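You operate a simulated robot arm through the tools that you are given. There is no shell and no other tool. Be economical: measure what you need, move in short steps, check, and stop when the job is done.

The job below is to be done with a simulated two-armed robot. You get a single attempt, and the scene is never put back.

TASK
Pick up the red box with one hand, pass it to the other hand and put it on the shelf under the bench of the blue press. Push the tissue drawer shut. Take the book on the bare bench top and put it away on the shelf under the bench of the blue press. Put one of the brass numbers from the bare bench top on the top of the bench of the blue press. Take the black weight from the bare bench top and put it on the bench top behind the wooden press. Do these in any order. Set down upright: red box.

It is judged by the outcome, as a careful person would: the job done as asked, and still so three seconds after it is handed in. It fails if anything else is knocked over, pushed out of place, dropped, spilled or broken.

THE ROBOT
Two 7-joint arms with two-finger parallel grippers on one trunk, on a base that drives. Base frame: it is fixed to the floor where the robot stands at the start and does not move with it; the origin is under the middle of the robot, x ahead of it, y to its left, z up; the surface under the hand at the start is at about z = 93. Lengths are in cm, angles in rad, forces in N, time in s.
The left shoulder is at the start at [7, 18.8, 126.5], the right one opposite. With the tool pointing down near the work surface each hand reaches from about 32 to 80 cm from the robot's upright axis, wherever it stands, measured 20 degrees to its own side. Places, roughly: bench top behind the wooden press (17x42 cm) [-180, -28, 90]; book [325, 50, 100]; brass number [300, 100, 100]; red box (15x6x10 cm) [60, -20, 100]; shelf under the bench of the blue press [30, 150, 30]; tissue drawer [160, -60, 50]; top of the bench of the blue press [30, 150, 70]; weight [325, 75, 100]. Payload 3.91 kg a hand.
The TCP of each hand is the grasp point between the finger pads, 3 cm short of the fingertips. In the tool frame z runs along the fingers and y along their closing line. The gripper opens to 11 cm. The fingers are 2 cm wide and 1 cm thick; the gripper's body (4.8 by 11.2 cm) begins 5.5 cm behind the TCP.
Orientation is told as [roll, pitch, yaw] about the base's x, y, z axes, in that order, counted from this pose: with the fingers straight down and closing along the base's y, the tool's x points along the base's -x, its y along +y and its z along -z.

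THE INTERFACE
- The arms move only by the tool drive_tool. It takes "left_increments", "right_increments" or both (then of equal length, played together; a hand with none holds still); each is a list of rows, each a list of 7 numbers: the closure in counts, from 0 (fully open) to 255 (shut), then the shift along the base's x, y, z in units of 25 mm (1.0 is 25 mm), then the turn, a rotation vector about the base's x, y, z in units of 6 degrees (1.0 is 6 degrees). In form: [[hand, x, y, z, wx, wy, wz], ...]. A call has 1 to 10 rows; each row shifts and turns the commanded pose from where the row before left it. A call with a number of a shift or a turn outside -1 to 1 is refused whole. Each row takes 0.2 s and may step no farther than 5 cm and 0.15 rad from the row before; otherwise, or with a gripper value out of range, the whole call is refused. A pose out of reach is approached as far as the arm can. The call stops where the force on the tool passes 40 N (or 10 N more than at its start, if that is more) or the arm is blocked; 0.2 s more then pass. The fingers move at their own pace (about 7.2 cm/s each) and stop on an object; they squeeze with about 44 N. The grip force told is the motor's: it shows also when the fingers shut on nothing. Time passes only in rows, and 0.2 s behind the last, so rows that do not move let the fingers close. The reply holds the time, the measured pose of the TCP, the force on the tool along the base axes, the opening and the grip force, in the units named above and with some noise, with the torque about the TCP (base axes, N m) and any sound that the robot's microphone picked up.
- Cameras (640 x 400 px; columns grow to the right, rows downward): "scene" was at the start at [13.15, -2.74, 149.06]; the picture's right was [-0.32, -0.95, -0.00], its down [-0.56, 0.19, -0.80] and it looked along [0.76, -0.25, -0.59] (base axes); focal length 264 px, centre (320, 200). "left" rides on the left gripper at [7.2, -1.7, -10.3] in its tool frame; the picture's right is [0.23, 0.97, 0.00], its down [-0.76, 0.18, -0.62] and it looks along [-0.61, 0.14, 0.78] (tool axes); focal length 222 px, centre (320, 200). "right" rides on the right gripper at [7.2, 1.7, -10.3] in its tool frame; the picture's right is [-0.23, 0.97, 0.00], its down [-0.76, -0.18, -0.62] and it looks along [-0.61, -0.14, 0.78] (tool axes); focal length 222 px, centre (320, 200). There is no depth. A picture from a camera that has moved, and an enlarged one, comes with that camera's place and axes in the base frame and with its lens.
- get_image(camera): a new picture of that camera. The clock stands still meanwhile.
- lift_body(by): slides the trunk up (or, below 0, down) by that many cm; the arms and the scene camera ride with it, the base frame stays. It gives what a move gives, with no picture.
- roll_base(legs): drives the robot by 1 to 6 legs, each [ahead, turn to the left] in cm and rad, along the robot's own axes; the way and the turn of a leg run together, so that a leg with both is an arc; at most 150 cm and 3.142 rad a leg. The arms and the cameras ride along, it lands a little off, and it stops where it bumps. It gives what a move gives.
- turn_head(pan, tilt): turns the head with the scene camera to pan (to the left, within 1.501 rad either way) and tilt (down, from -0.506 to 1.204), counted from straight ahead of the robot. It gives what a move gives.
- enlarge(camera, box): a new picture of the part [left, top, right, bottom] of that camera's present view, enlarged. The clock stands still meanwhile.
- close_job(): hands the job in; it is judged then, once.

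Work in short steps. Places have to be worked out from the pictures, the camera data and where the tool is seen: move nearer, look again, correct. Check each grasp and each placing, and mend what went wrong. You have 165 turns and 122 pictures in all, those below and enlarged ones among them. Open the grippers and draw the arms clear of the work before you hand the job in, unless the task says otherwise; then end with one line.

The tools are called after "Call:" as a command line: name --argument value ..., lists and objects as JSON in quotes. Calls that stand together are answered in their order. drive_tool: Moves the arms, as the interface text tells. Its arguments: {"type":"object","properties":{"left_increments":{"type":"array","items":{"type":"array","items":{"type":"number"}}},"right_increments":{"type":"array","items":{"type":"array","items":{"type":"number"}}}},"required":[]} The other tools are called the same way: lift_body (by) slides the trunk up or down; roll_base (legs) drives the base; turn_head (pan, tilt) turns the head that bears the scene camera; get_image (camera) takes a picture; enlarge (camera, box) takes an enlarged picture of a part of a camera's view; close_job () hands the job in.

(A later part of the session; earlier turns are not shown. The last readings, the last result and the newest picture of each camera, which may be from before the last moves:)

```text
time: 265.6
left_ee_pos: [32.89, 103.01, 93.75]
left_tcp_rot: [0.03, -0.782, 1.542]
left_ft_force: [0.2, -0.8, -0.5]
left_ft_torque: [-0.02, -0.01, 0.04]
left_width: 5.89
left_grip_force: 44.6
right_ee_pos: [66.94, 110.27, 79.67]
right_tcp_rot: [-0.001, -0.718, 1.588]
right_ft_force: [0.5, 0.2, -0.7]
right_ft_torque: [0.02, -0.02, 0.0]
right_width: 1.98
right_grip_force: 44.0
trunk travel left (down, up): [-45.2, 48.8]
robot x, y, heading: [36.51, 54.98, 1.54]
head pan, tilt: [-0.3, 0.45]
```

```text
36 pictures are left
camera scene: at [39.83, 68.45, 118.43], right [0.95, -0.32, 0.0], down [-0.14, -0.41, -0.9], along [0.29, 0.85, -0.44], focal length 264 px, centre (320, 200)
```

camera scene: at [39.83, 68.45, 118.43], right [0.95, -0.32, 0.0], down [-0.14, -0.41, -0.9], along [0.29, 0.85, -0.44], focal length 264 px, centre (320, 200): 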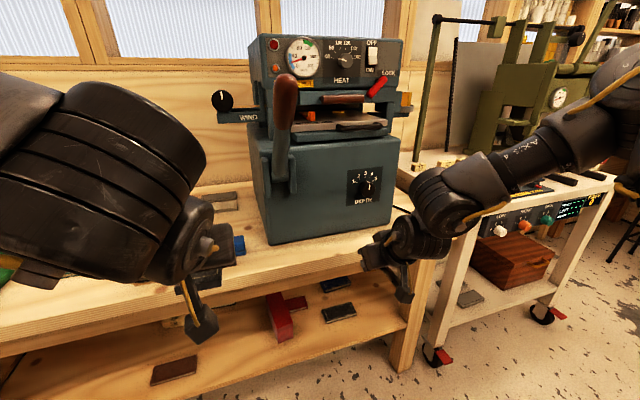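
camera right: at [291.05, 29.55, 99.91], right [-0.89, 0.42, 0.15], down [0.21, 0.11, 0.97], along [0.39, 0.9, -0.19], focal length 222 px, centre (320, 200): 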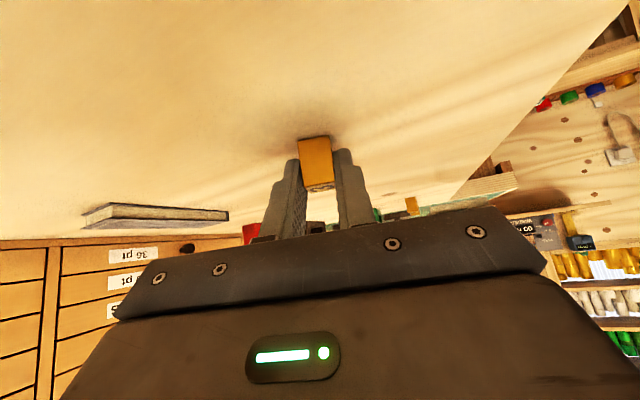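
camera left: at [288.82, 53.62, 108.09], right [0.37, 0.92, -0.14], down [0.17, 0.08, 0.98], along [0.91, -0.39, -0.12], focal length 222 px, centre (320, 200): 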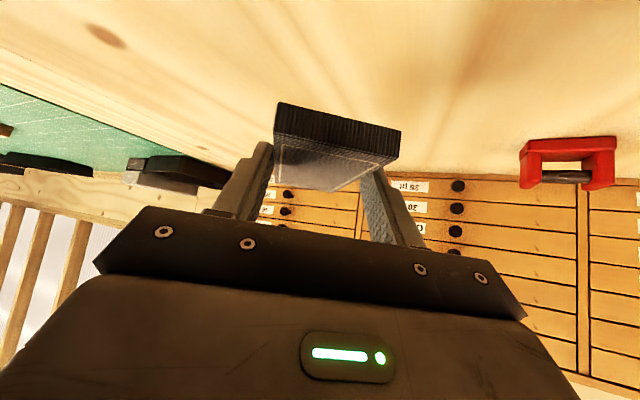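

The strip of bench top in front of the press (y about 121–135) is free. I drive ahead 16 cm, bringing the number over [67, 128].

Call:
roll_base --legs '[[16, 0.02]]'

Call:
drive_tool --right_increments '[[255, 0, 0, -0.6, 0, 0, 0], [255, 0, 0, -0.5, 0, 0, 0], [255, 0, 0, -0.3, 0, 0, 0]]'

Call:
get_image --camera "right"

```text
time: 267.0
left_ee_pos: [32.02, 118.88, 93.67]
left_tcp_rot: [0.029, -0.781, 1.563]
left_ft_force: [0.2, 0.1, -0.2]
left_ft_torque: [-0.01, -0.01, 0.03]
left_width: 5.89
left_grip_force: 44.1
right_ee_pos: [66.03, 126.8, 79.49]
right_tcp_rot: [0.0, -0.716, 1.609]
right_ft_force: [0.4, -0.5, -1.4]
right_ft_torque: [0.0, 0.0, 0.03]
right_width: 1.91
right_grip_force: 44.4
trunk travel left (down, up): [-45.2, 48.8]
robot x, y, heading: [37.01, 70.57, 1.568]
head pan, tilt: [-0.3, 0.45]
```

```text
time: 267.9
left_ee_pos: [32.05, 118.6, 93.89]
left_tcp_rot: [0.029, -0.783, 1.566]
left_ft_force: [-0.7, 0.2, -1.2]
left_ft_torque: [-0.02, 0.02, -0.02]
left_width: 5.88
left_grip_force: 44.1
right_ee_pos: [65.87, 126.9, 76.94]
right_tcp_rot: [0.002, -0.737, 1.604]
right_ft_force: [-0.3, -1.5, 17.1]
right_ft_torque: [0.0, 0.0, 0.02]
right_width: 1.92
right_grip_force: 44.7
trunk travel left (down, up): [-45.2, 48.8]
robot x, y, heading: [37.18, 70.36, 1.567]
head pan, tilt: [-0.3, 0.45]
stopped in row 3 (right hand): the force on the tool passed its limit at 70 N (the readings are from after the stop); the commanded pose is now the measured one
```

```text
35 pictures are left
camera right: at [64.75, 114.6, 79.79], right [-0.98, 0.13, 0.15], down [0.17, 0.15, 0.97], along [0.1, 0.98, -0.17], focal length 222 px, centre (320, 200)
```

right: 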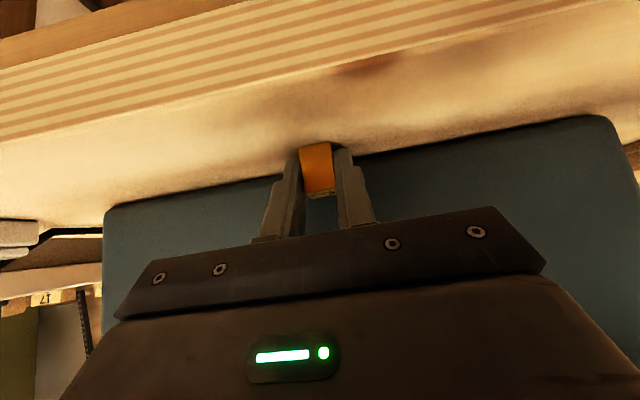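

It's on the bench top. I relax 1 mm, open, and back off up and away.

Call:
drive_tool --right_increments '[[255, 0, 0, 0.04, 0, 0, 0], [170, 0, 0, 0, 0, 0, 0], [120, 0, 0, 0, 0, 0, 0], [120, 0, 0, 0, 0, 0, 0], [120, 0, 0, 0.6, 0, 0, 0], [120, 0, 0, 1, 0, 0, 0], [120, 0, -0.5, 0.8, 0, 0, 0], [120, 0, -0.5, 0, 0, 0, 0]]'

Call:
get_image --camera "right"

```text
time: 269.7
left_ee_pos: [32.14, 118.7, 93.74]
left_tcp_rot: [0.029, -0.782, 1.565]
left_ft_force: [0.5, 0.5, -1.8]
left_ft_torque: [-0.02, -0.01, 0.0]
left_width: 5.91
left_grip_force: 44.3
right_ee_pos: [65.98, 124.36, 82.58]
right_tcp_rot: [0.001, -0.728, 1.606]
right_ft_force: [0.4, -0.7, -0.1]
right_ft_torque: [0.03, 0.03, 0.03]
right_width: 5.79
right_grip_force: 0.1
trunk travel left (down, up): [-45.2, 48.8]
robot x, y, heading: [37.22, 70.7, 1.564]
head pan, tilt: [-0.3, 0.45]
```

```text
34 pictures are left
camera right: at [64.8, 112.07, 85.67], right [-0.98, 0.13, 0.15], down [0.17, 0.16, 0.97], along [0.11, 0.98, -0.18], focal length 222 px, centre (320, 200)
```

right: 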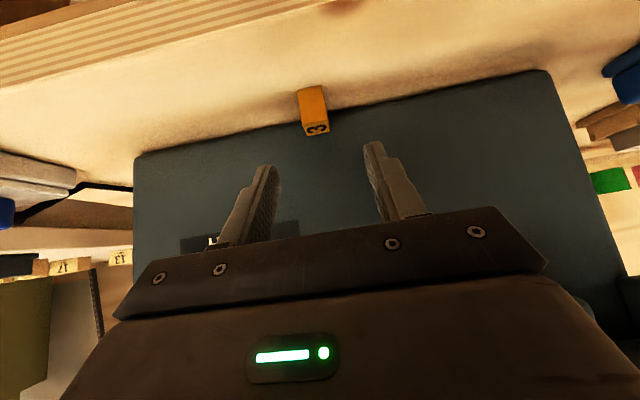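

The number stands on the bench top. I back up 18 cm, lower the left hand relative to the trunk, and unpitch the right hand out of the way.

Call:
roll_base --legs '[[-18, 0]]'

Call:
drive_tool --left_increments '[[255, 0, 0, -0.6, 0, 0, 0], [255, 0, 0, -0.6, 0, 0, 0], [255, 0, 0, -0.6, 0, 0, 0], [255, 0, 0, -0.6, 0, 0, 0], [255, 0, 0, -0.6, 0, 0, 0], [255, 0, 0, -0.6, 0, 0, 0], [255, 0, 0, -0.6, 0, 0, 0], [255, 0, 0, -0.6, 0, 0, 0], [255, 0, 0, -0.6, 0, 0, 0], [255, 0, 0, -0.6, 0, 0, 0]]' --right_increments '[[60, 0, -0.4, 0.2, -0.8, 0, 0], [0, 0, -0.4, 0.2, -0.8, 0, 0], [0, 0, -0.4, 0.2, -0.8, 0, 0], [0, 0, -0.4, 0.2, -0.8, 0, 0], [0, 0, -0.4, 0, -0.8, 0, 0], [0, 0, -0.4, 0, -0.8, 0, 0], [0, 0, -0.4, 0, -0.8, 0, 0], [0, 0, -0.4, 0, -0.8, 0, 0], [0, 0, -0.4, 0, -0.5, 0, 0], [0, 0, 0, 0, 0, 0, 0]]'

Call:
lift_body --by -40

Call:
turn_head --pan 0.0 --tilt 0.45

Call:
get_image --camera "scene"

```text
time: 271.2
left_ee_pos: [32.04, 100.77, 93.91]
left_tcp_rot: [0.03, -0.783, 1.563]
left_ft_force: [-0.7, -0.4, -0.1]
left_ft_torque: [-0.05, -0.03, 0.01]
left_width: 5.87
left_grip_force: 43.8
right_ee_pos: [65.84, 106.31, 82.75]
right_tcp_rot: [0.002, -0.73, 1.606]
right_ft_force: [0.3, -0.6, 0.4]
right_ft_torque: [0.03, -0.01, -0.01]
right_width: 5.81
right_grip_force: 0.1
trunk travel left (down, up): [-45.2, 48.8]
robot x, y, heading: [37.12, 52.32, 1.567]
head pan, tilt: [-0.3, 0.45]
```

```text
time: 273.4
left_ee_pos: [32.13, 100.87, 78.71]
left_tcp_rot: [0.029, -0.782, 1.563]
left_ft_force: [-1.2, 0.8, -1.0]
left_ft_torque: [-0.02, 0.0, -0.05]
left_width: 5.87
left_grip_force: 44.1
right_ee_pos: [65.87, 97.43, 84.63]
right_tcp_rot: [0.026, -0.005, 1.598]
right_ft_force: [0.2, 0.4, 0.0]
right_ft_torque: [0.0, -0.01, -0.02]
right_width: 11.01
right_grip_force: 0.0
trunk travel left (down, up): [-45.2, 48.8]
robot x, y, heading: [36.65, 52.21, 1.567]
head pan, tilt: [-0.3, 0.45]
```

```text
time: 277.2
left_ee_pos: [32.07, 100.84, 38.74]
left_tcp_rot: [0.03, -0.782, 1.563]
left_ft_force: [-0.6, 0.4, -0.1]
left_ft_torque: [-0.03, -0.01, -0.01]
left_width: 5.9
left_grip_force: 43.4
right_ee_pos: [65.85, 97.48, 44.75]
right_tcp_rot: [0.026, -0.008, 1.598]
right_ft_force: [0.3, -0.8, 0.6]
right_ft_torque: [0.0, 0.0, 0.01]
right_width: 11.04
right_grip_force: 0.0
trunk travel left (down, up): [-5.2, 88.8]
robot x, y, heading: [36.9, 52.4, 1.563]
head pan, tilt: [-0.3, 0.45]
```

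```text
time: 278.0
left_ee_pos: [32.08, 100.9, 38.84]
left_tcp_rot: [0.029, -0.781, 1.563]
left_ft_force: [0.2, 1.1, -0.5]
left_ft_torque: [-0.01, 0.01, -0.01]
left_width: 5.89
left_grip_force: 43.8
right_ee_pos: [65.77, 97.45, 44.74]
right_tcp_rot: [0.023, -0.007, 1.598]
right_ft_force: [-0.3, -0.2, 0.5]
right_ft_torque: [0.0, -0.02, 0.0]
right_width: 11.0
right_grip_force: 0.0
trunk travel left (down, up): [-5.2, 88.8]
robot x, y, heading: [36.9, 52.7, 1.566]
head pan, tilt: [0.0, 0.45]
```

```text
33 pictures are left
camera scene: at [36.99, 66.86, 78.43], right [1.0, -0.01, 0.0], down [0.0, -0.44, -0.9], along [0.01, 0.9, -0.44], focal length 264 px, centre (320, 200)
```

scene: 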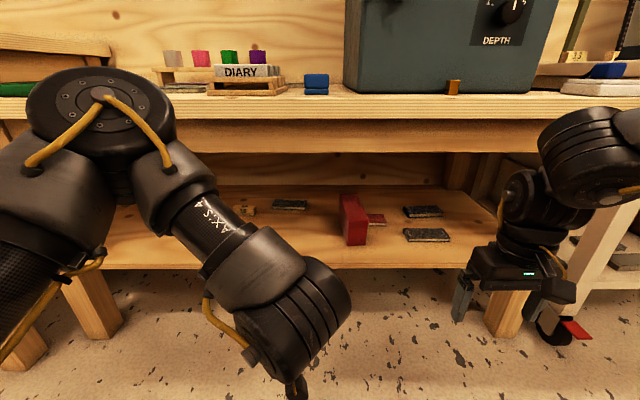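

Left elbow height could meet the bench front. I extend the left hand 17 cm ahead so the robot needs less approach, and look again.

Call:
drive_tool --left_increments '[[255, 0, 0.7, 0, 0, 0, 0], [255, 0, 0.7, 0, 0, 0, 0], [255, 0, 0.7, 0, 0, 0, 0], [255, 0, 0.7, 0, 0, 0, 0], [255, 0, 0.7, 0, 0, 0, 0], [255, 0, 0.7, 0, 0, 0, 0], [255, 0, 0.7, 0, 0, 0, 0], [255, 0, 0.7, 0, 0, 0, 0], [255, 0, 0.7, 0, 0, 0, 0], [255, 0, 0.6, 0, 0, 0, 0]]'

Call:
get_image --camera "scene"

```text
time: 280.2
left_ee_pos: [32.19, 117.97, 38.89]
left_tcp_rot: [0.031, -0.782, 1.562]
left_ft_force: [0.0, 0.8, -0.6]
left_ft_torque: [-0.05, -0.01, -0.02]
left_width: 5.92
left_grip_force: 43.6
right_ee_pos: [65.72, 97.29, 44.71]
right_tcp_rot: [0.023, -0.007, 1.598]
right_ft_force: [0.4, -0.1, -0.2]
right_ft_torque: [0.0, 0.01, -0.01]
right_width: 11.03
right_grip_force: 0.0
trunk travel left (down, up): [-5.2, 88.8]
robot x, y, heading: [37.4, 52.33, 1.567]
head pan, tilt: [0.0, 0.45]
```

```text
32 pictures are left
camera scene: at [36.98, 66.87, 78.43], right [1.0, -0.01, 0.0], down [0.0, -0.44, -0.9], along [0.0, 0.9, -0.44], focal length 264 px, centre (320, 200)
```

scene: 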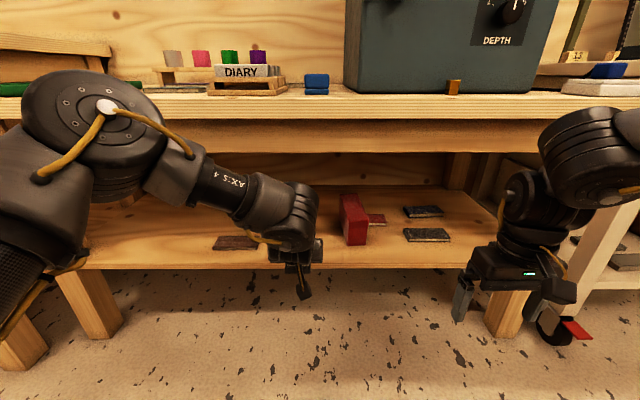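

Good. I drive ahead 11 cm to bring the book fully over the shelf; the elbow should still clear the bench front.

Call:
roll_base --legs '[[11, 0]]'

Call:
drive_tool --left_increments '[[255, 0, 0, -0.4, 0, 0, 0], [255, 0, 0, -0.4, 0, 0, 0], [255, 0, 0, -0.2, 0, 0, 0], [255, 0, 0, -0.2, 0, 0, 0]]'

Call:
get_image --camera "left"

```text
time: 281.4
left_ee_pos: [32.13, 129.01, 38.83]
left_tcp_rot: [0.029, -0.783, 1.563]
left_ft_force: [-0.8, 0.5, 0.4]
left_ft_torque: [0.01, 0.01, 0.01]
left_width: 5.9
left_grip_force: 43.8
right_ee_pos: [65.77, 108.52, 44.67]
right_tcp_rot: [0.024, -0.008, 1.598]
right_ft_force: [-0.4, -0.4, -0.3]
right_ft_torque: [-0.01, 0.03, -0.02]
right_width: 11.01
right_grip_force: 0.1
trunk travel left (down, up): [-5.2, 88.8]
robot x, y, heading: [36.93, 63.72, 1.567]
head pan, tilt: [0.0, 0.45]
```

```text
time: 282.4
left_ee_pos: [32.11, 129.01, 36.01]
left_tcp_rot: [0.03, -0.782, 1.563]
left_ft_force: [0.6, 0.8, -1.5]
left_ft_torque: [-0.01, -0.03, 0.01]
left_width: 5.9
left_grip_force: 43.8
right_ee_pos: [65.75, 108.48, 44.65]
right_tcp_rot: [0.023, -0.008, 1.598]
right_ft_force: [-0.3, 0.8, 0.1]
right_ft_torque: [0.02, 0.01, 0.0]
right_width: 11.0
right_grip_force: 0.0
trunk travel left (down, up): [-5.2, 88.8]
robot x, y, heading: [37.28, 63.34, 1.564]
head pan, tilt: [0.0, 0.45]
```

```text
31 pictures are left
camera left: at [34.04, 116.66, 38.14], right [-0.97, -0.17, -0.14], down [-0.16, 0.1, 0.98], along [-0.16, 0.98, -0.12], focal length 222 px, centre (320, 200)
```

left: 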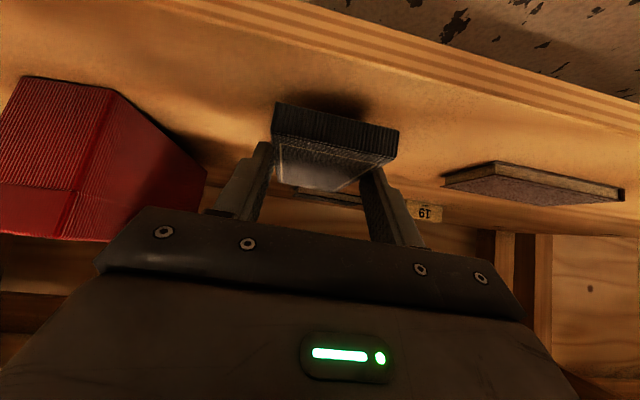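

Clear of neighbours. I lower the last centimetre or two gently.

Call:
drive_tool --left_increments '[[255, 0, 0, -0.2, 0, 0, 0], [255, 0, 0, -0.15, 0, 0, 0], [255, 0, 0, -0.1, 0, 0, 0]]'

Call:
drive_tool --left_increments '[[255, 0, 0, -0.1, 0, 0, 0], [255, 0, 0, -0.1, 0, 0, 0]]'

```text
time: 283.2
left_ee_pos: [32.17, 129.08, 34.77]
left_tcp_rot: [0.03, -0.782, 1.564]
left_ft_force: [0.5, 0.1, -0.7]
left_ft_torque: [-0.04, -0.05, 0.02]
left_width: 5.89
left_grip_force: 44.3
right_ee_pos: [65.77, 108.46, 44.71]
right_tcp_rot: [0.024, -0.006, 1.598]
right_ft_force: [1.0, 0.4, -0.7]
right_ft_torque: [-0.02, 0.01, 0.01]
right_width: 11.0
right_grip_force: 0.0
trunk travel left (down, up): [-5.2, 88.8]
robot x, y, heading: [36.81, 63.55, 1.568]
head pan, tilt: [0.0, 0.45]
```

```text
time: 283.8
left_ee_pos: [32.07, 128.94, 34.26]
left_tcp_rot: [0.027, -0.783, 1.565]
left_ft_force: [-0.3, -0.8, 1.4]
left_ft_torque: [0.17, -0.06, -0.03]
left_width: 5.87
left_grip_force: 43.9
right_ee_pos: [65.81, 108.49, 44.75]
right_tcp_rot: [0.026, -0.008, 1.597]
right_ft_force: [0.6, 0.7, -0.1]
right_ft_torque: [0.02, 0.02, 0.03]
right_width: 11.0
right_grip_force: 0.1
trunk travel left (down, up): [-5.2, 88.8]
robot x, y, heading: [37.0, 63.54, 1.568]
head pan, tilt: [0.0, 0.45]
```

First contact. I press 1 mm more, release, lift along the tool axis and back the base out.

Call:
drive_tool --left_increments '[[255, 0, 0, -0.05, 0, 0, 0], [200, 0, 0, 0, 0, 0, 0], [60, 0, 0, 0, 0, 0, 0], [0, 0, 0, 0, 0, 0, 0], [0, 0, 0, 0, 0, 0, 0], [0, 0, 0, 0.3, 0, 0, 0], [0, 0, -0.3, 0.6, 0, 0, 0], [0, 0, -0.6, 0.6, 0, 0, 0], [0, 0, -0.8, 0.3, 0, 0, 0], [0, 0, -0.8, 0, 0, 0, 0]]'

Call:
roll_base --legs '[[-11, 0]]'

Call:
get_image --camera "scene"

```text
time: 286.0
left_ee_pos: [32.19, 122.76, 38.68]
left_tcp_rot: [0.028, -0.781, 1.566]
left_ft_force: [0.0, -0.3, 0.0]
left_ft_torque: [-0.03, 0.01, 0.02]
left_width: 10.99
left_grip_force: 0.1
right_ee_pos: [65.81, 108.46, 44.66]
right_tcp_rot: [0.024, -0.006, 1.599]
right_ft_force: [-0.4, -0.2, 0.3]
right_ft_torque: [0.05, 0.0, -0.01]
right_width: 11.02
right_grip_force: 0.0
trunk travel left (down, up): [-5.2, 88.8]
robot x, y, heading: [37.17, 63.47, 1.568]
head pan, tilt: [0.0, 0.45]
```

```text
time: 287.2
left_ee_pos: [32.09, 111.73, 38.66]
left_tcp_rot: [0.03, -0.78, 1.565]
left_ft_force: [0.7, 0.9, 0.5]
left_ft_torque: [-0.03, 0.0, -0.02]
left_width: 11.0
left_grip_force: 0.0
right_ee_pos: [65.72, 97.33, 44.71]
right_tcp_rot: [0.025, -0.008, 1.598]
right_ft_force: [0.5, 0.5, -0.3]
right_ft_torque: [0.0, -0.03, -0.01]
right_width: 11.03
right_grip_force: 0.1
trunk travel left (down, up): [-5.2, 88.8]
robot x, y, heading: [36.8, 52.82, 1.568]
head pan, tilt: [0.0, 0.45]
```

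```text
30 pictures are left
camera scene: at [36.98, 66.89, 78.43], right [1.0, 0.0, 0.0], down [0.0, -0.44, -0.9], along [0.0, 0.9, -0.44], focal length 264 px, centre (320, 200)
```

scene: 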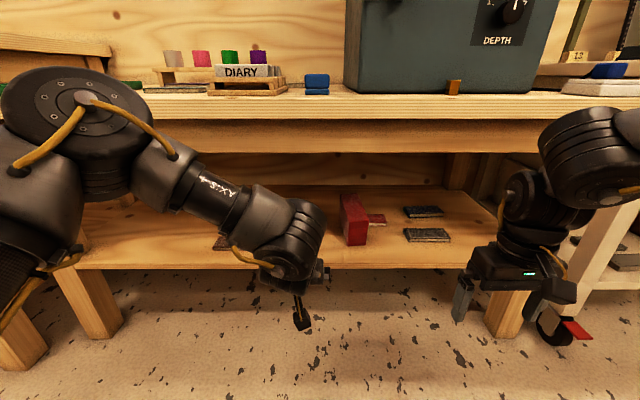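

I pull the left hand back, raise the trunk, and confirm the book's spot.

Call:
drive_tool --left_increments '[[0, 0, -0.8, 0, 0, 0, 0], [0, 0, -0.8, 0, 0, 0, 0], [0, 0, -0.8, 0, 0, 0, 0], [0, 0, -0.8, 0, 0, 0, 0], [0, 0, -0.6, 0, 0, 0, 0]]'

Call:
lift_body --by 40

Call:
turn_head --pan 0.0 --tilt 0.75

Call:
get_image --camera "scene"

Call:
lift_body --by 32

```text
time: 288.4
left_ee_pos: [32.09, 102.21, 38.68]
left_tcp_rot: [0.03, -0.781, 1.563]
left_ft_force: [0.3, 0.5, -0.4]
left_ft_torque: [0.0, -0.01, -0.02]
left_width: 11.02
left_grip_force: 0.1
right_ee_pos: [65.82, 97.41, 44.66]
right_tcp_rot: [0.025, -0.007, 1.598]
right_ft_force: [0.4, -0.6, 0.1]
right_ft_torque: [0.01, -0.03, 0.03]
right_width: 10.99
right_grip_force: 0.1
trunk travel left (down, up): [-5.2, 88.8]
robot x, y, heading: [36.73, 52.38, 1.568]
head pan, tilt: [0.0, 0.45]
```

```text
time: 292.2
left_ee_pos: [32.09, 102.24, 78.61]
left_tcp_rot: [0.029, -0.782, 1.564]
left_ft_force: [-0.2, 0.4, 0.1]
left_ft_torque: [0.0, -0.02, -0.03]
left_width: 11.01
left_grip_force: 0.0
right_ee_pos: [65.68, 97.57, 84.65]
right_tcp_rot: [0.023, -0.007, 1.599]
right_ft_force: [0.5, 0.1, -0.2]
right_ft_torque: [0.01, -0.02, -0.01]
right_width: 10.98
right_grip_force: 0.0
trunk travel left (down, up): [-45.2, 48.8]
robot x, y, heading: [37.03, 52.55, 1.565]
head pan, tilt: [0.0, 0.45]
```

```text
time: 293.0
left_ee_pos: [32.19, 102.31, 78.6]
left_tcp_rot: [0.031, -0.781, 1.564]
left_ft_force: [-0.2, -0.2, 0.1]
left_ft_torque: [0.0, 0.01, -0.04]
left_width: 11.01
left_grip_force: 0.0
right_ee_pos: [65.92, 97.43, 84.68]
right_tcp_rot: [0.023, -0.008, 1.599]
right_ft_force: [0.1, 0.4, 0.3]
right_ft_torque: [-0.01, -0.01, -0.01]
right_width: 10.99
right_grip_force: 0.1
trunk travel left (down, up): [-45.2, 48.8]
robot x, y, heading: [36.76, 52.62, 1.567]
head pan, tilt: [0.0, 0.75]
```

```text
29 pictures are left
camera scene: at [36.98, 65.99, 115.79], right [1.0, 0.0, 0.0], down [0.0, -0.68, -0.73], along [0.0, 0.73, -0.68], focal length 264 px, centre (320, 200)
```

scene: 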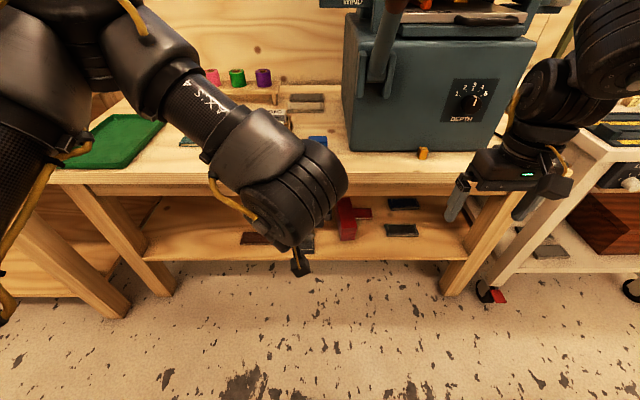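

```text
time: 296.2
left_ee_pos: [32.26, 102.26, 110.75]
left_tcp_rot: [0.03, -0.781, 1.563]
left_ft_force: [-0.4, -0.9, -0.4]
left_ft_torque: [0.0, 0.04, 0.01]
left_width: 11.02
left_grip_force: 0.0
right_ee_pos: [65.89, 97.46, 116.67]
right_tcp_rot: [0.024, -0.006, 1.598]
right_ft_force: [0.3, 0.1, -0.1]
right_ft_torque: [0.01, -0.02, 0.02]
right_width: 11.0
right_grip_force: 0.1
trunk travel left (down, up): [-77.2, 16.8]
robot x, y, heading: [37.23, 52.73, 1.565]
head pan, tilt: [0.0, 0.75]
```

Box, book and number are placed. Next the weight: I turn to +x and drive back to the bare bench.

Call:
roll_base --legs '[[0, -1.566], [110, 0], [99, 0]]'

Call:
turn_head --pan 0.2 --tilt 0.7

Call:
get_image --camera "scene"

```text
time: 310.3
left_ee_pos: [293.15, 61.71, 110.7]
left_tcp_rot: [0.03, -0.782, 0.025]
left_ft_force: [-0.4, -0.3, 0.2]
left_ft_torque: [-0.03, 0.0, 0.0]
left_width: 11.01
left_grip_force: 0.1
right_ee_pos: [289.58, 27.94, 116.74]
right_tcp_rot: [0.025, -0.007, 0.06]
right_ft_force: [-0.4, 0.6, -0.3]
right_ft_torque: [0.01, 0.01, 0.01]
right_width: 11.01
right_grip_force: 0.0
trunk travel left (down, up): [-77.2, 16.8]
robot x, y, heading: [243.89, 55.06, 0.03]
head pan, tilt: [0.0, 0.75]
```

```text
time: 311.0
left_ee_pos: [293.31, 61.71, 110.64]
left_tcp_rot: [0.03, -0.781, 0.026]
left_ft_force: [-0.2, -0.4, -0.4]
left_ft_torque: [-0.01, 0.01, -0.01]
left_width: 11.04
left_grip_force: 0.0
right_ee_pos: [289.62, 28.0, 116.68]
right_tcp_rot: [0.025, -0.006, 0.062]
right_ft_force: [0.4, 0.1, 1.6]
right_ft_torque: [-0.02, 0.05, 0.01]
right_width: 10.99
right_grip_force: 0.0
trunk travel left (down, up): [-77.2, 16.8]
robot x, y, heading: [243.96, 55.29, 0.029]
head pan, tilt: [0.201, 0.7]
```

```text
28 pictures are left
camera scene: at [257.0, 57.23, 148.21], right [0.23, -0.97, 0.0], down [-0.63, -0.15, -0.76], along [0.74, 0.17, -0.64], focal length 264 px, centre (320, 200)
```

scene: 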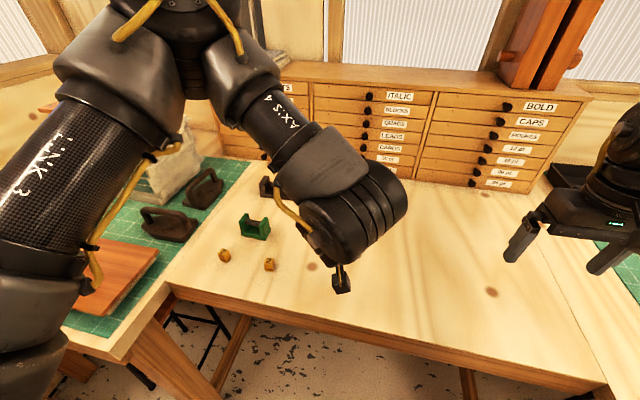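

Green sits in front of black, so I must not drag black forward much, and the hand's camera must clear green. I'll drive 6 cm closer and approach the black weight from above with the left hand, fingers closed, yawed +25° so the camera passes to the right of green.

Call:
roll_base --legs '[[6, -0.03]]'

Call:
drive_tool --left_increments '[[255, 0.5, 0.6, 0.1, 0, 0, 0.5], [255, 0.5, 0.9, 0.1, 0, 0, 0.5], [255, 0.5, 0.9, 0, 0, 0, 0.5], [255, 0.5, 0.9, 0, 0, 0, 0.5], [255, 0.5, 0.9, 0, 0, 0, 0.5], [255, 0.5, 0.9, 0, 0, 0, 0.5], [255, 0.5, 0.9, 0, 0, 0, 0.5], [255, 0.5, 0.9, 0, 0, 0, 0.5]]'

Call:
get_image --camera "left"

```text
time: 312.0
left_ee_pos: [298.17, 60.31, 111.33]
left_tcp_rot: [0.03, -0.795, -0.007]
left_ft_force: [-1.1, -0.5, 0.4]
left_ft_torque: [0.0, -0.02, -0.02]
left_width: 11.01
left_grip_force: 0.0
right_ee_pos: [293.35, 26.71, 117.35]
right_tcp_rot: [0.025, -0.02, 0.031]
right_ft_force: [-1.3, 0.0, 0.1]
right_ft_torque: [0.01, -0.07, -0.02]
right_width: 11.01
right_grip_force: 0.1
trunk travel left (down, up): [-77.2, 16.8]
robot x, y, heading: [249.75, 55.38, -0.001]
head pan, tilt: [0.201, 0.7]
```

```text
time: 313.8
left_ee_pos: [309.37, 77.51, 111.35]
left_tcp_rot: [0.029, -0.784, 0.412]
left_ft_force: [0.3, -0.1, -0.6]
left_ft_torque: [-0.01, 0.02, -0.03]
left_width: 0.0
left_grip_force: 37.9
right_ee_pos: [294.48, 26.79, 116.91]
right_tcp_rot: [0.024, -0.008, 0.031]
right_ft_force: [0.1, -0.8, 0.2]
right_ft_torque: [-0.01, 0.01, 0.03]
right_width: 11.02
right_grip_force: 0.1
trunk travel left (down, up): [-77.2, 16.8]
robot x, y, heading: [249.88, 54.9, -0.002]
head pan, tilt: [0.201, 0.7]
```

```text
27 pictures are left
camera left: at [298.78, 70.65, 113.49], right [-0.56, 0.82, -0.14], down [0.02, 0.18, 0.98], along [0.83, 0.54, -0.12], focal length 222 px, centre (320, 200)
```

left: 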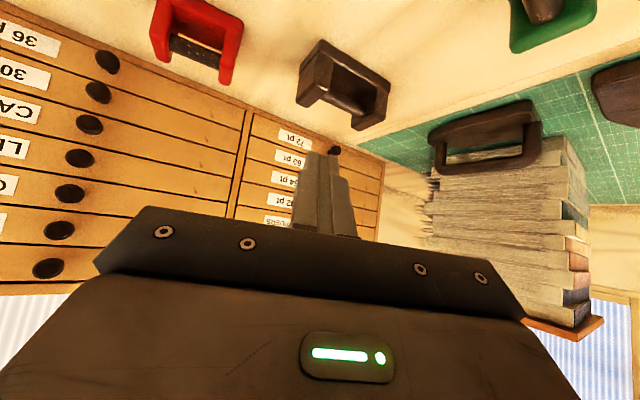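

Good view: no limits at positive yaw. Since the bar runs along y, I'll try yawing further to about +85° so the fingers can close across the bar directly without moving the weight.

Call:
drive_tool --left_increments '[[255, 0.2, 0, 0.1, 0, 0, 1], [255, 0.2, 0, 0, 0, 0, 1], [255, 0.2, 0, 0, 0, 0, 1], [255, 0.2, 0, 0, 0, 0, 1], [120, 0.2, 0, 0, 0, 0, 1], [120, 0.2, 0, 0, 0, 0, 1], [120, 0.2, 0, 0, 0, 0, 1], [120, 0.2, 0, 0, 0, 0, 1], [120, 0.2, 0, 0, 0, 0, 1], [120, 0.2, 0, 0, 0, 0, 1]]'

Call:
drive_tool --left_increments '[[120, 0.2, 0.2, 0, -0.6, 0, 0.5], [120, 0.2, 0.2, 0, -0.6, 0, 0.5], [120, 0.2, 0.2, 0, -0.6, 0, 0], [120, 0.2, 0.2, 0, -0.6, 0, 0], [120, 0.2, 0.2, 0, -0.2, 0, 0]]'

Call:
get_image --camera "left"

```text
time: 316.0
left_ee_pos: [309.83, 78.93, 110.36]
left_tcp_rot: [0.01, -0.769, 1.462]
left_ft_force: [-0.5, 0.0, 0.4]
left_ft_torque: [-0.03, -0.04, 0.01]
left_width: 5.82
left_grip_force: 0.0
left hand out of reach, approached as far as the arm can: row 9, 10
right_ee_pos: [294.36, 26.86, 116.91]
right_tcp_rot: [0.024, -0.009, 0.031]
right_ft_force: [-0.2, 0.7, 0.2]
right_ft_torque: [0.01, 0.0, -0.02]
right_width: 11.0
right_grip_force: 0.1
trunk travel left (down, up): [-77.2, 16.8]
robot x, y, heading: [249.6, 55.33, -0.003]
head pan, tilt: [0.201, 0.7]
```

```text
time: 317.2
left_ee_pos: [312.4, 81.5, 110.29]
left_tcp_rot: [0.023, -0.512, 1.57]
left_ft_force: [0.0, -0.1, 0.3]
left_ft_torque: [0.05, 0.02, -0.01]
left_width: 5.81
left_grip_force: 0.1
right_ee_pos: [294.44, 26.65, 116.78]
right_tcp_rot: [0.025, -0.009, 0.032]
right_ft_force: [0.4, -0.3, -0.9]
right_ft_torque: [-0.01, 0.0, -0.02]
right_width: 11.0
right_grip_force: 0.0
trunk travel left (down, up): [-77.2, 16.8]
robot x, y, heading: [249.62, 55.0, -0.005]
head pan, tilt: [0.201, 0.7]
```

```text
26 pictures are left
camera left: at [314.32, 70.13, 115.83], right [-0.97, -0.21, -0.09], down [-0.16, 0.36, 0.92], along [-0.16, 0.91, -0.38], focal length 222 px, centre (320, 200)
```

left: 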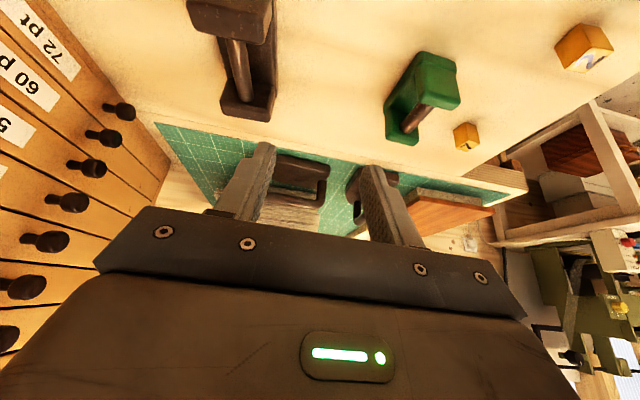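

Excellent: it reaches yaw 90° pitched 30°. The bar centre is at about [319.7, 85.7]. I move over it.

Call:
drive_tool --left_increments '[[120, 0.5, 0.2, -0.1, 0, 0, 0], [120, 0.6, 0.2, -0.1, 0, 0, 0], [120, 0.6, 0.2, -0.2, 0, 0, 0], [120, 0.6, 0.2, -0.2, 0, 0, 0], [120, 0.6, 0.2, -0.2, 0, 0, 0]]'

Call:
get_image --camera "left"

```text
time: 318.4
left_ee_pos: [316.75, 84.48, 107.44]
left_tcp_rot: [0.015, -0.509, 1.568]
left_ft_force: [0.3, -0.4, -0.2]
left_ft_torque: [0.0, 0.01, -0.02]
left_width: 5.84
left_grip_force: 0.0
left hand out of reach, approached as far as the arm can: row 3, 4, 5
right_ee_pos: [294.45, 26.57, 116.78]
right_tcp_rot: [0.024, -0.009, 0.03]
right_ft_force: [0.6, -0.8, -0.1]
right_ft_torque: [0.05, 0.03, 0.02]
right_width: 11.01
right_grip_force: 0.1
trunk travel left (down, up): [-77.2, 16.8]
robot x, y, heading: [249.74, 55.43, -0.003]
head pan, tilt: [0.201, 0.7]
```

```text
25 pictures are left
camera left: at [318.62, 73.09, 113.0], right [-0.97, -0.2, -0.1], down [-0.17, 0.36, 0.92], along [-0.15, 0.91, -0.38], focal length 222 px, centre (320, 200)
```

left: 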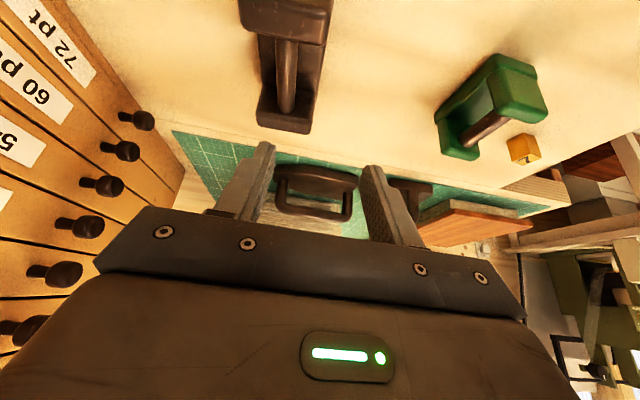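

Three centimetres short; I drive the base forward 3 cm.

Call:
roll_base --legs '[[3, 0]]'

Call:
drive_tool --left_increments '[[120, 0, 0, -0.3, 0, 0, 0], [120, 0, 0, -0.3, 0, 0, 0]]'

Call:
get_image --camera "left"

```text
time: 319.2
left_ee_pos: [319.04, 84.32, 108.11]
left_tcp_rot: [0.005, -0.51, 1.574]
left_ft_force: [-0.2, 0.7, 0.6]
left_ft_torque: [-0.01, -0.06, 0.01]
left_width: 5.82
left_grip_force: 0.1
right_ee_pos: [296.72, 26.57, 117.23]
right_tcp_rot: [0.023, -0.018, 0.031]
right_ft_force: [-1.5, -0.6, 0.2]
right_ft_torque: [0.0, -0.07, 0.01]
right_width: 11.0
right_grip_force: 0.1
trunk travel left (down, up): [-77.2, 16.8]
robot x, y, heading: [253.07, 55.18, -0.001]
head pan, tilt: [0.201, 0.7]
```

```text
time: 319.9
left_ee_pos: [319.43, 84.58, 106.35]
left_tcp_rot: [0.011, -0.51, 1.571]
left_ft_force: [-0.6, 0.0, 0.5]
left_ft_torque: [-0.04, -0.02, -0.01]
left_width: 5.87
left_grip_force: 0.0
right_ee_pos: [296.96, 26.56, 116.94]
right_tcp_rot: [0.025, -0.013, 0.032]
right_ft_force: [-0.5, 0.0, -0.5]
right_ft_torque: [0.04, -0.06, 0.01]
right_width: 11.0
right_grip_force: 0.0
trunk travel left (down, up): [-77.2, 16.8]
robot x, y, heading: [252.92, 55.22, -0.006]
head pan, tilt: [0.201, 0.7]
```

```text
24 pictures are left
camera left: at [321.27, 73.17, 111.82], right [-0.97, -0.2, -0.1], down [-0.17, 0.36, 0.92], along [-0.15, 0.91, -0.39], focal length 222 px, centre (320, 200)
```

left: 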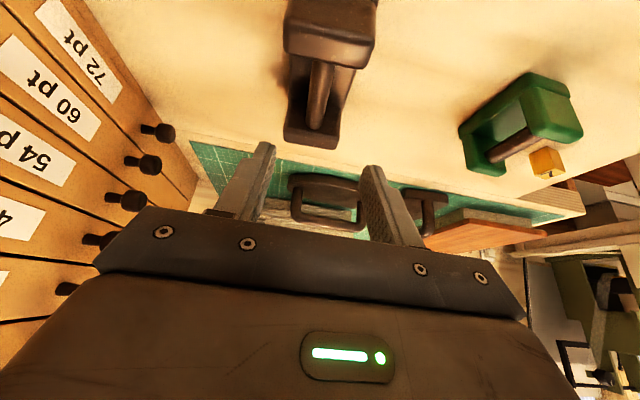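

Aligned over the bar (bar x≈320). I lower with the trunk for a straight descent.

Call:
lift_body --by -5

Call:
get_image --camera "left"

```text
time: 320.8
left_ee_pos: [319.76, 84.62, 100.99]
left_tcp_rot: [0.01, -0.51, 1.572]
left_ft_force: [0.4, -1.0, 0.7]
left_ft_torque: [-0.01, -0.04, 0.0]
left_width: 5.81
left_grip_force: 0.0
right_ee_pos: [297.46, 26.73, 111.85]
right_tcp_rot: [0.026, -0.01, 0.031]
right_ft_force: [0.2, -0.7, 0.6]
right_ft_torque: [0.01, -0.01, 0.01]
right_width: 11.0
right_grip_force: 0.1
trunk travel left (down, up): [-72.2, 21.8]
robot x, y, heading: [252.86, 55.53, -0.004]
head pan, tilt: [0.201, 0.7]
```

```text
23 pictures are left
camera left: at [321.55, 73.16, 106.61], right [-0.97, -0.2, -0.1], down [-0.17, 0.36, 0.92], along [-0.15, 0.91, -0.38], focal length 222 px, centre (320, 200)
```

left: 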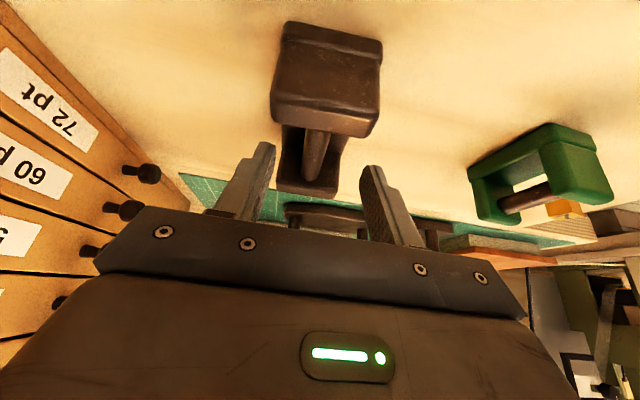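

The fingers straddle the weight and the bar sits at z≈98.5. I lower 1.5 cm and close.

Call:
lift_body --by -1.5

Call:
drive_tool --left_increments '[[255, 0, 0, 0, 0, 0, 0], [255, 0, 0, 0, 0, 0, 0], [255, 0, 0, 0, 0, 0, 0], [255, 0, 0, 0, 0, 0, 0], [255, 0, 0, 0, 0, 0, 0]]'

Call:
lift_body --by 4

Call:
get_image --camera "left"

```text
time: 321.4
left_ee_pos: [319.54, 84.43, 99.53]
left_tcp_rot: [0.013, -0.511, 1.572]
left_ft_force: [-0.3, 0.9, 0.2]
left_ft_torque: [0.03, 0.01, 0.02]
left_width: 5.83
left_grip_force: 0.0
right_ee_pos: [297.42, 26.59, 110.54]
right_tcp_rot: [0.027, -0.011, 0.031]
right_ft_force: [-0.1, 0.2, 0.5]
right_ft_torque: [-0.01, 0.0, -0.01]
right_width: 10.99
right_grip_force: 0.0
trunk travel left (down, up): [-70.7, 23.3]
robot x, y, heading: [252.69, 54.88, -0.002]
head pan, tilt: [0.201, 0.7]
```

```text
time: 322.6
left_ee_pos: [319.85, 84.41, 99.67]
left_tcp_rot: [0.011, -0.509, 1.571]
left_ft_force: [5.2, -0.8, 3.4]
left_ft_torque: [0.12, -0.15, 0.04]
left_width: 1.56
left_grip_force: 44.0
right_ee_pos: [297.47, 26.61, 110.23]
right_tcp_rot: [0.026, -0.009, 0.032]
right_ft_force: [-0.2, -0.3, -1.7]
right_ft_torque: [0.01, -0.01, 0.03]
right_width: 11.0
right_grip_force: 0.0
trunk travel left (down, up): [-70.7, 23.3]
robot x, y, heading: [252.8, 54.97, -0.007]
head pan, tilt: [0.201, 0.7]
```

```text
time: 323.4
left_ee_pos: [319.83, 84.6, 103.38]
left_tcp_rot: [0.018, -0.509, 1.568]
left_ft_force: [-0.7, -0.4, -13.7]
left_ft_torque: [-0.19, -0.05, -0.02]
left_width: 1.54
left_grip_force: 44.2
right_ee_pos: [297.59, 26.63, 114.24]
right_tcp_rot: [0.023, -0.01, 0.033]
right_ft_force: [-0.4, 0.4, -0.8]
right_ft_torque: [0.02, 0.0, 0.0]
right_width: 11.0
right_grip_force: 0.1
trunk travel left (down, up): [-74.7, 19.3]
robot x, y, heading: [252.81, 55.29, -0.004]
head pan, tilt: [0.201, 0.7]
```

```text
22 pictures are left
camera left: at [321.72, 73.22, 108.9], right [-0.97, -0.2, -0.1], down [-0.17, 0.36, 0.92], along [-0.15, 0.91, -0.39], focal length 222 px, centre (320, 200)
```

left: 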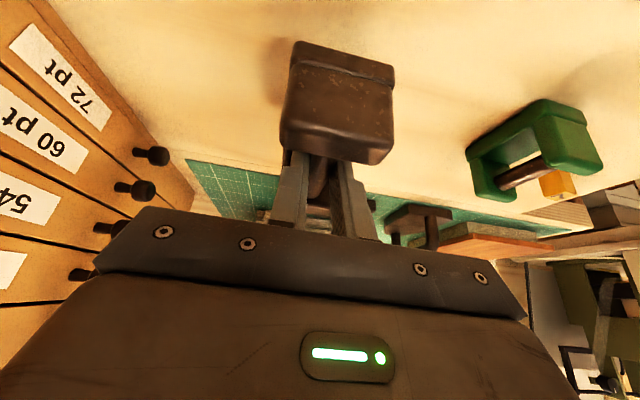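

Weight lifted (about 1.4 kg). I raise 8 cm more, back out into the open, and turn toward the table's far end to find the tissue drawer.

Call:
lift_body --by 8

Call:
roll_base --legs '[[-55, 0], [0, -1.75]]'

Call:
turn_head --pan -0.3 --tilt 0.5

Call:
get_image --camera "scene"

```text
time: 324.6
left_ee_pos: [319.86, 84.53, 111.49]
left_tcp_rot: [0.015, -0.509, 1.57]
left_ft_force: [-0.3, -0.3, -13.3]
left_ft_torque: [-0.19, 0.01, 0.03]
left_width: 1.53
left_grip_force: 43.6
right_ee_pos: [297.49, 26.67, 122.28]
right_tcp_rot: [0.023, -0.008, 0.03]
right_ft_force: [0.2, 0.3, 0.2]
right_ft_torque: [0.02, -0.02, -0.02]
right_width: 11.01
right_grip_force: 0.1
trunk travel left (down, up): [-82.7, 11.3]
robot x, y, heading: [252.51, 54.95, -0.001]
head pan, tilt: [0.201, 0.7]
```

```text
time: 331.9
left_ee_pos: [216.98, -15.93, 111.48]
left_tcp_rot: [0.015, -0.51, -0.163]
left_ft_force: [0.9, -0.2, -12.9]
left_ft_torque: [0.02, 0.2, 0.0]
left_width: 1.54
left_grip_force: 44.1
right_ee_pos: [163.35, 15.35, 122.39]
right_tcp_rot: [0.024, -0.009, -1.701]
right_ft_force: [-0.5, 0.5, -0.3]
right_ft_torque: [-0.01, 0.0, 0.0]
right_width: 11.02
right_grip_force: 0.0
trunk travel left (down, up): [-82.7, 11.3]
robot x, y, heading: [198.55, 55.34, -1.734]
head pan, tilt: [0.201, 0.7]
```

```text
time: 332.9
left_ee_pos: [217.03, -15.93, 111.43]
left_tcp_rot: [0.016, -0.512, -0.165]
left_ft_force: [0.4, -0.6, -13.3]
left_ft_torque: [0.04, 0.18, -0.01]
left_width: 1.56
left_grip_force: 43.4
right_ee_pos: [163.43, 15.48, 122.29]
right_tcp_rot: [0.024, -0.01, -1.702]
right_ft_force: [0.1, 0.6, 0.8]
right_ft_torque: [0.0, 0.0, 0.0]
right_width: 11.0
right_grip_force: 0.0
trunk travel left (down, up): [-82.7, 11.3]
robot x, y, heading: [199.12, 55.15, -1.732]
head pan, tilt: [-0.3, 0.499]
```

```text
21 pictures are left
camera scene: at [193.8, 41.81, 155.46], right [-0.89, 0.45, 0.0], down [0.21, 0.43, -0.88], along [-0.39, -0.78, -0.48], focal length 264 px, centre (320, 200)
```

scene: 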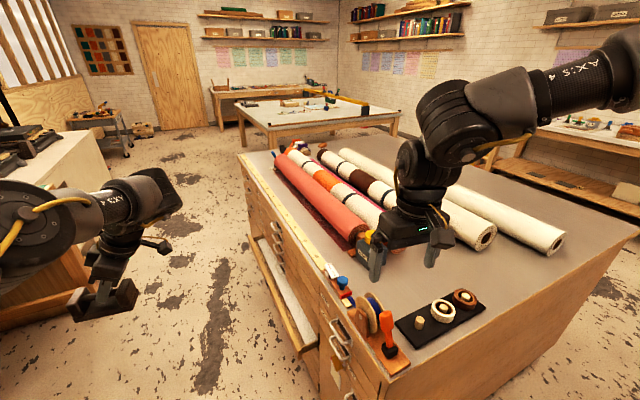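

The open drawer is on the table's +x end. I enlarge to see its front.

Call:
enlarge --camera "scene" --box '[220, 150, 400, 400]'

```text
1.60 times, centred on (310, 275) of scene
camera zoom: at [193.8, 41.81, 155.46], right [-0.89, 0.45, 0.0], down [0.21, 0.43, -0.88], along [-0.39, -0.78, -0.48], focal length 422 px, centre (336, 80)
```

zoom: 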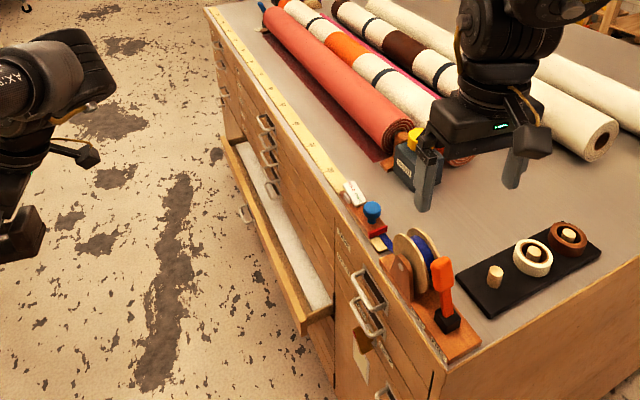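

The drawer (front at about x 173, centre y about -60) needs a low pose, with the left hand free. So I'll deliver the weight first: raise fully, turn west and drive along the aisle.

Call:
lift_body --by 11

Call:
roll_base --legs '[[0, -1.4], [130, 0], [100, 0]]'

Call:
turn_head --pan 0.1 --tilt 0.35

Call:
get_image --camera "scene"

```text
time: 334.3
left_ee_pos: [217.05, -16.06, 122.46]
left_tcp_rot: [0.015, -0.509, -0.163]
left_ft_force: [0.1, 0.6, -13.1]
left_ft_torque: [0.03, 0.18, 0.0]
left_width: 1.54
left_grip_force: 44.1
right_ee_pos: [163.42, 15.43, 133.26]
right_tcp_rot: [0.024, -0.01, -1.702]
right_ft_force: [0.3, -0.7, -0.3]
right_ft_torque: [0.02, -0.04, 0.0]
right_width: 11.02
right_grip_force: 0.0
trunk travel left (down, up): [-93.7, 0.3]
robot x, y, heading: [198.86, 54.8, -1.735]
head pan, tilt: [-0.3, 0.499]
```

```text
time: 349.1
left_ee_pos: [-98.45, 32.96, 122.46]
left_tcp_rot: [0.014, -0.511, -1.601]
left_ft_force: [-0.9, 0.1, -12.9]
left_ft_torque: [0.21, 0.01, 0.0]
left_width: 1.54
left_grip_force: 43.6
right_ee_pos: [-74.62, 90.32, 133.41]
right_tcp_rot: [0.024, -0.008, -3.141]
right_ft_force: [-0.1, 0.0, -0.3]
right_ft_torque: [-0.02, 0.0, 0.03]
right_width: 11.0
right_grip_force: 0.1
trunk travel left (down, up): [-93.7, 0.3]
robot x, y, heading: [-30.8, 60.5, 3.113]
head pan, tilt: [-0.3, 0.499]
```

```text
time: 349.9
left_ee_pos: [-98.63, 32.96, 122.33]
left_tcp_rot: [0.017, -0.511, -1.602]
left_ft_force: [-0.4, 1.5, -13.8]
left_ft_torque: [0.18, -0.02, -0.03]
left_width: 1.55
left_grip_force: 43.7
right_ee_pos: [-74.62, 90.26, 133.24]
right_tcp_rot: [0.023, -0.01, -3.141]
right_ft_force: [0.1, 0.6, 0.0]
right_ft_torque: [-0.02, 0.03, 0.0]
right_width: 11.0
right_grip_force: 0.1
trunk travel left (down, up): [-93.7, 0.3]
robot x, y, heading: [-30.86, 60.66, 3.111]
head pan, tilt: [0.099, 0.351]
```

```text
19 pictures are left
camera scene: at [-45.37, 59.99, 167.82], right [-0.07, 1.0, 0.0], down [0.35, 0.02, -0.94], along [-0.94, -0.06, -0.35], focal length 264 px, centre (320, 200)
```

scene: 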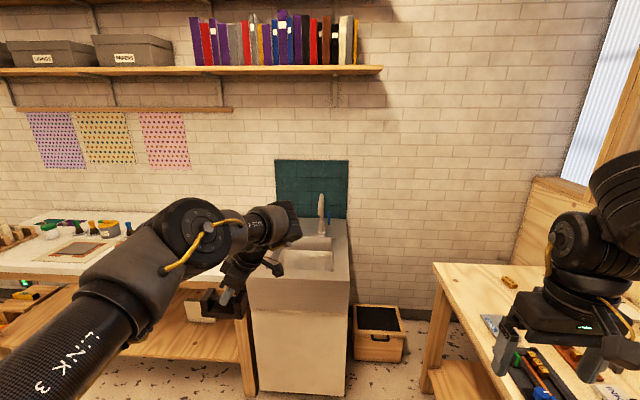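

The bench left of the sink is the candidate. I look further left.

Call:
turn_head --pan 0.62 --tilt 0.4

Call:
get_image --camera "scene"

```text
time: 350.9
left_ee_pos: [-98.61, 33.05, 122.38]
left_tcp_rot: [0.015, -0.51, -1.601]
left_ft_force: [0.7, -0.6, -13.3]
left_ft_torque: [0.17, 0.03, 0.01]
left_width: 1.56
left_grip_force: 43.7
right_ee_pos: [-74.54, 90.3, 133.36]
right_tcp_rot: [0.025, -0.009, -3.14]
right_ft_force: [-0.3, -0.6, 0.7]
right_ft_torque: [0.0, -0.04, -0.02]
right_width: 11.01
right_grip_force: 0.1
trunk travel left (down, up): [-93.7, 0.3]
robot x, y, heading: [-30.8, 60.09, 3.109]
head pan, tilt: [0.62, 0.4]
```

```text
18 pictures are left
camera scene: at [-43.72, 55.49, 167.37], right [-0.55, 0.83, 0.0], down [0.33, 0.22, -0.92], along [-0.77, -0.51, -0.39], focal length 264 px, centre (320, 200)
```

scene: 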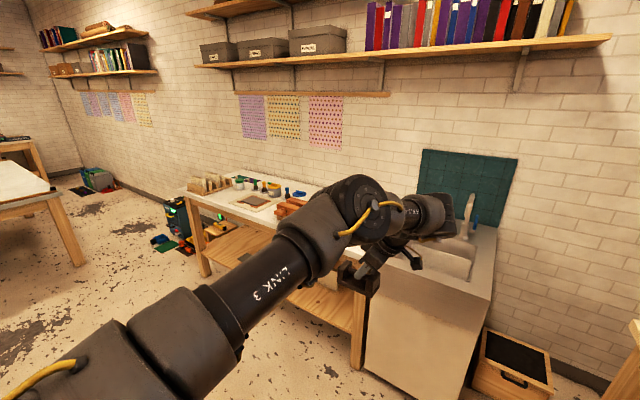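

The target is behind my arm, at the bench's wall side. I approach diagonally and stop short to look at the wooden press.

Call:
roll_base --legs '[[0, 0.71], [58, 0], [0, -0.69]]'

Call:
turn_head --pan 0.2 --tilt 0.5

Call:
get_image --camera "scene"

```text
time: 357.9
left_ee_pos: [-142.12, -4.82, 122.45]
left_tcp_rot: [0.016, -0.508, -1.579]
left_ft_force: [0.2, 0.1, -12.3]
left_ft_torque: [0.22, 0.0, 0.05]
left_width: 1.56
left_grip_force: 43.8
right_ee_pos: [-119.54, 52.94, 133.32]
right_tcp_rot: [0.022, -0.008, -3.117]
right_ft_force: [-0.1, 1.1, 0.6]
right_ft_torque: [0.0, -0.04, 0.02]
right_width: 11.01
right_grip_force: 0.1
trunk travel left (down, up): [-93.7, 0.3]
robot x, y, heading: [-74.6, 24.62, 3.138]
head pan, tilt: [0.62, 0.4]
```

```text
time: 358.8
left_ee_pos: [-142.1, -4.66, 122.32]
left_tcp_rot: [0.016, -0.51, -1.579]
left_ft_force: [0.7, 0.1, -13.4]
left_ft_torque: [0.22, 0.0, 0.02]
left_width: 1.53
left_grip_force: 43.6
right_ee_pos: [-119.51, 53.16, 133.27]
right_tcp_rot: [0.025, -0.007, -3.118]
right_ft_force: [-0.6, 0.3, 0.9]
right_ft_torque: [-0.02, 0.0, -0.02]
right_width: 10.98
right_grip_force: 0.1
trunk travel left (down, up): [-93.7, 0.3]
robot x, y, heading: [-74.94, 24.24, 3.139]
head pan, tilt: [0.201, 0.499]
```

```text
17 pictures are left
camera scene: at [-89.2, 22.62, 166.46], right [-0.19, 0.98, 0.0], down [0.47, 0.09, -0.88], along [-0.86, -0.17, -0.48], focal length 264 px, centre (320, 200)
```

scene: 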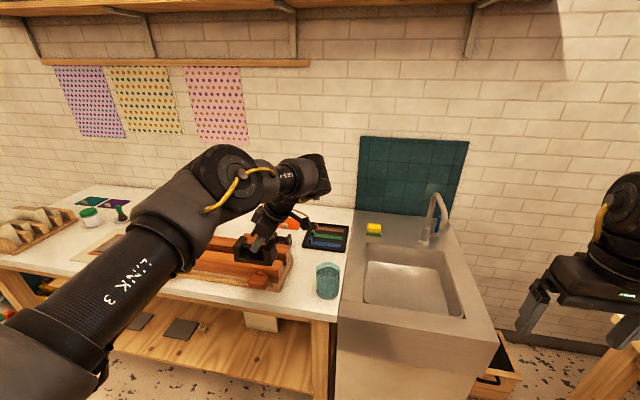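

The press is low. I check with the left hand's camera what lies behind it.

Call:
enlarge --camera "scene" --box '[160, 190, 360, 315]'

```text
3.20 times, centred on (260, 252) of scene
camera zoom: at [-89.2, 22.62, 166.46], right [-0.19, 0.98, 0.0], down [0.47, 0.09, -0.88], along [-0.86, -0.17, -0.48], focal length 844 px, centre (512, 32)
```

zoom: 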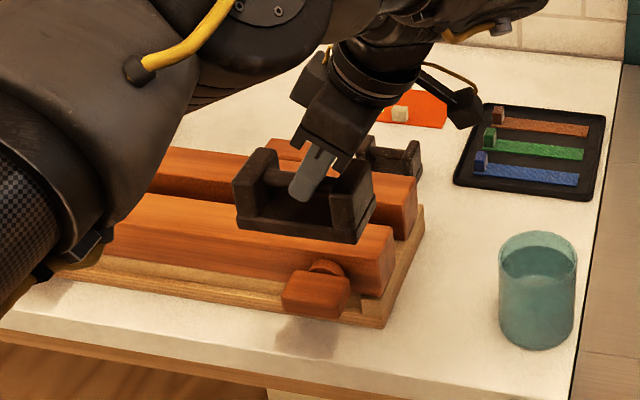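

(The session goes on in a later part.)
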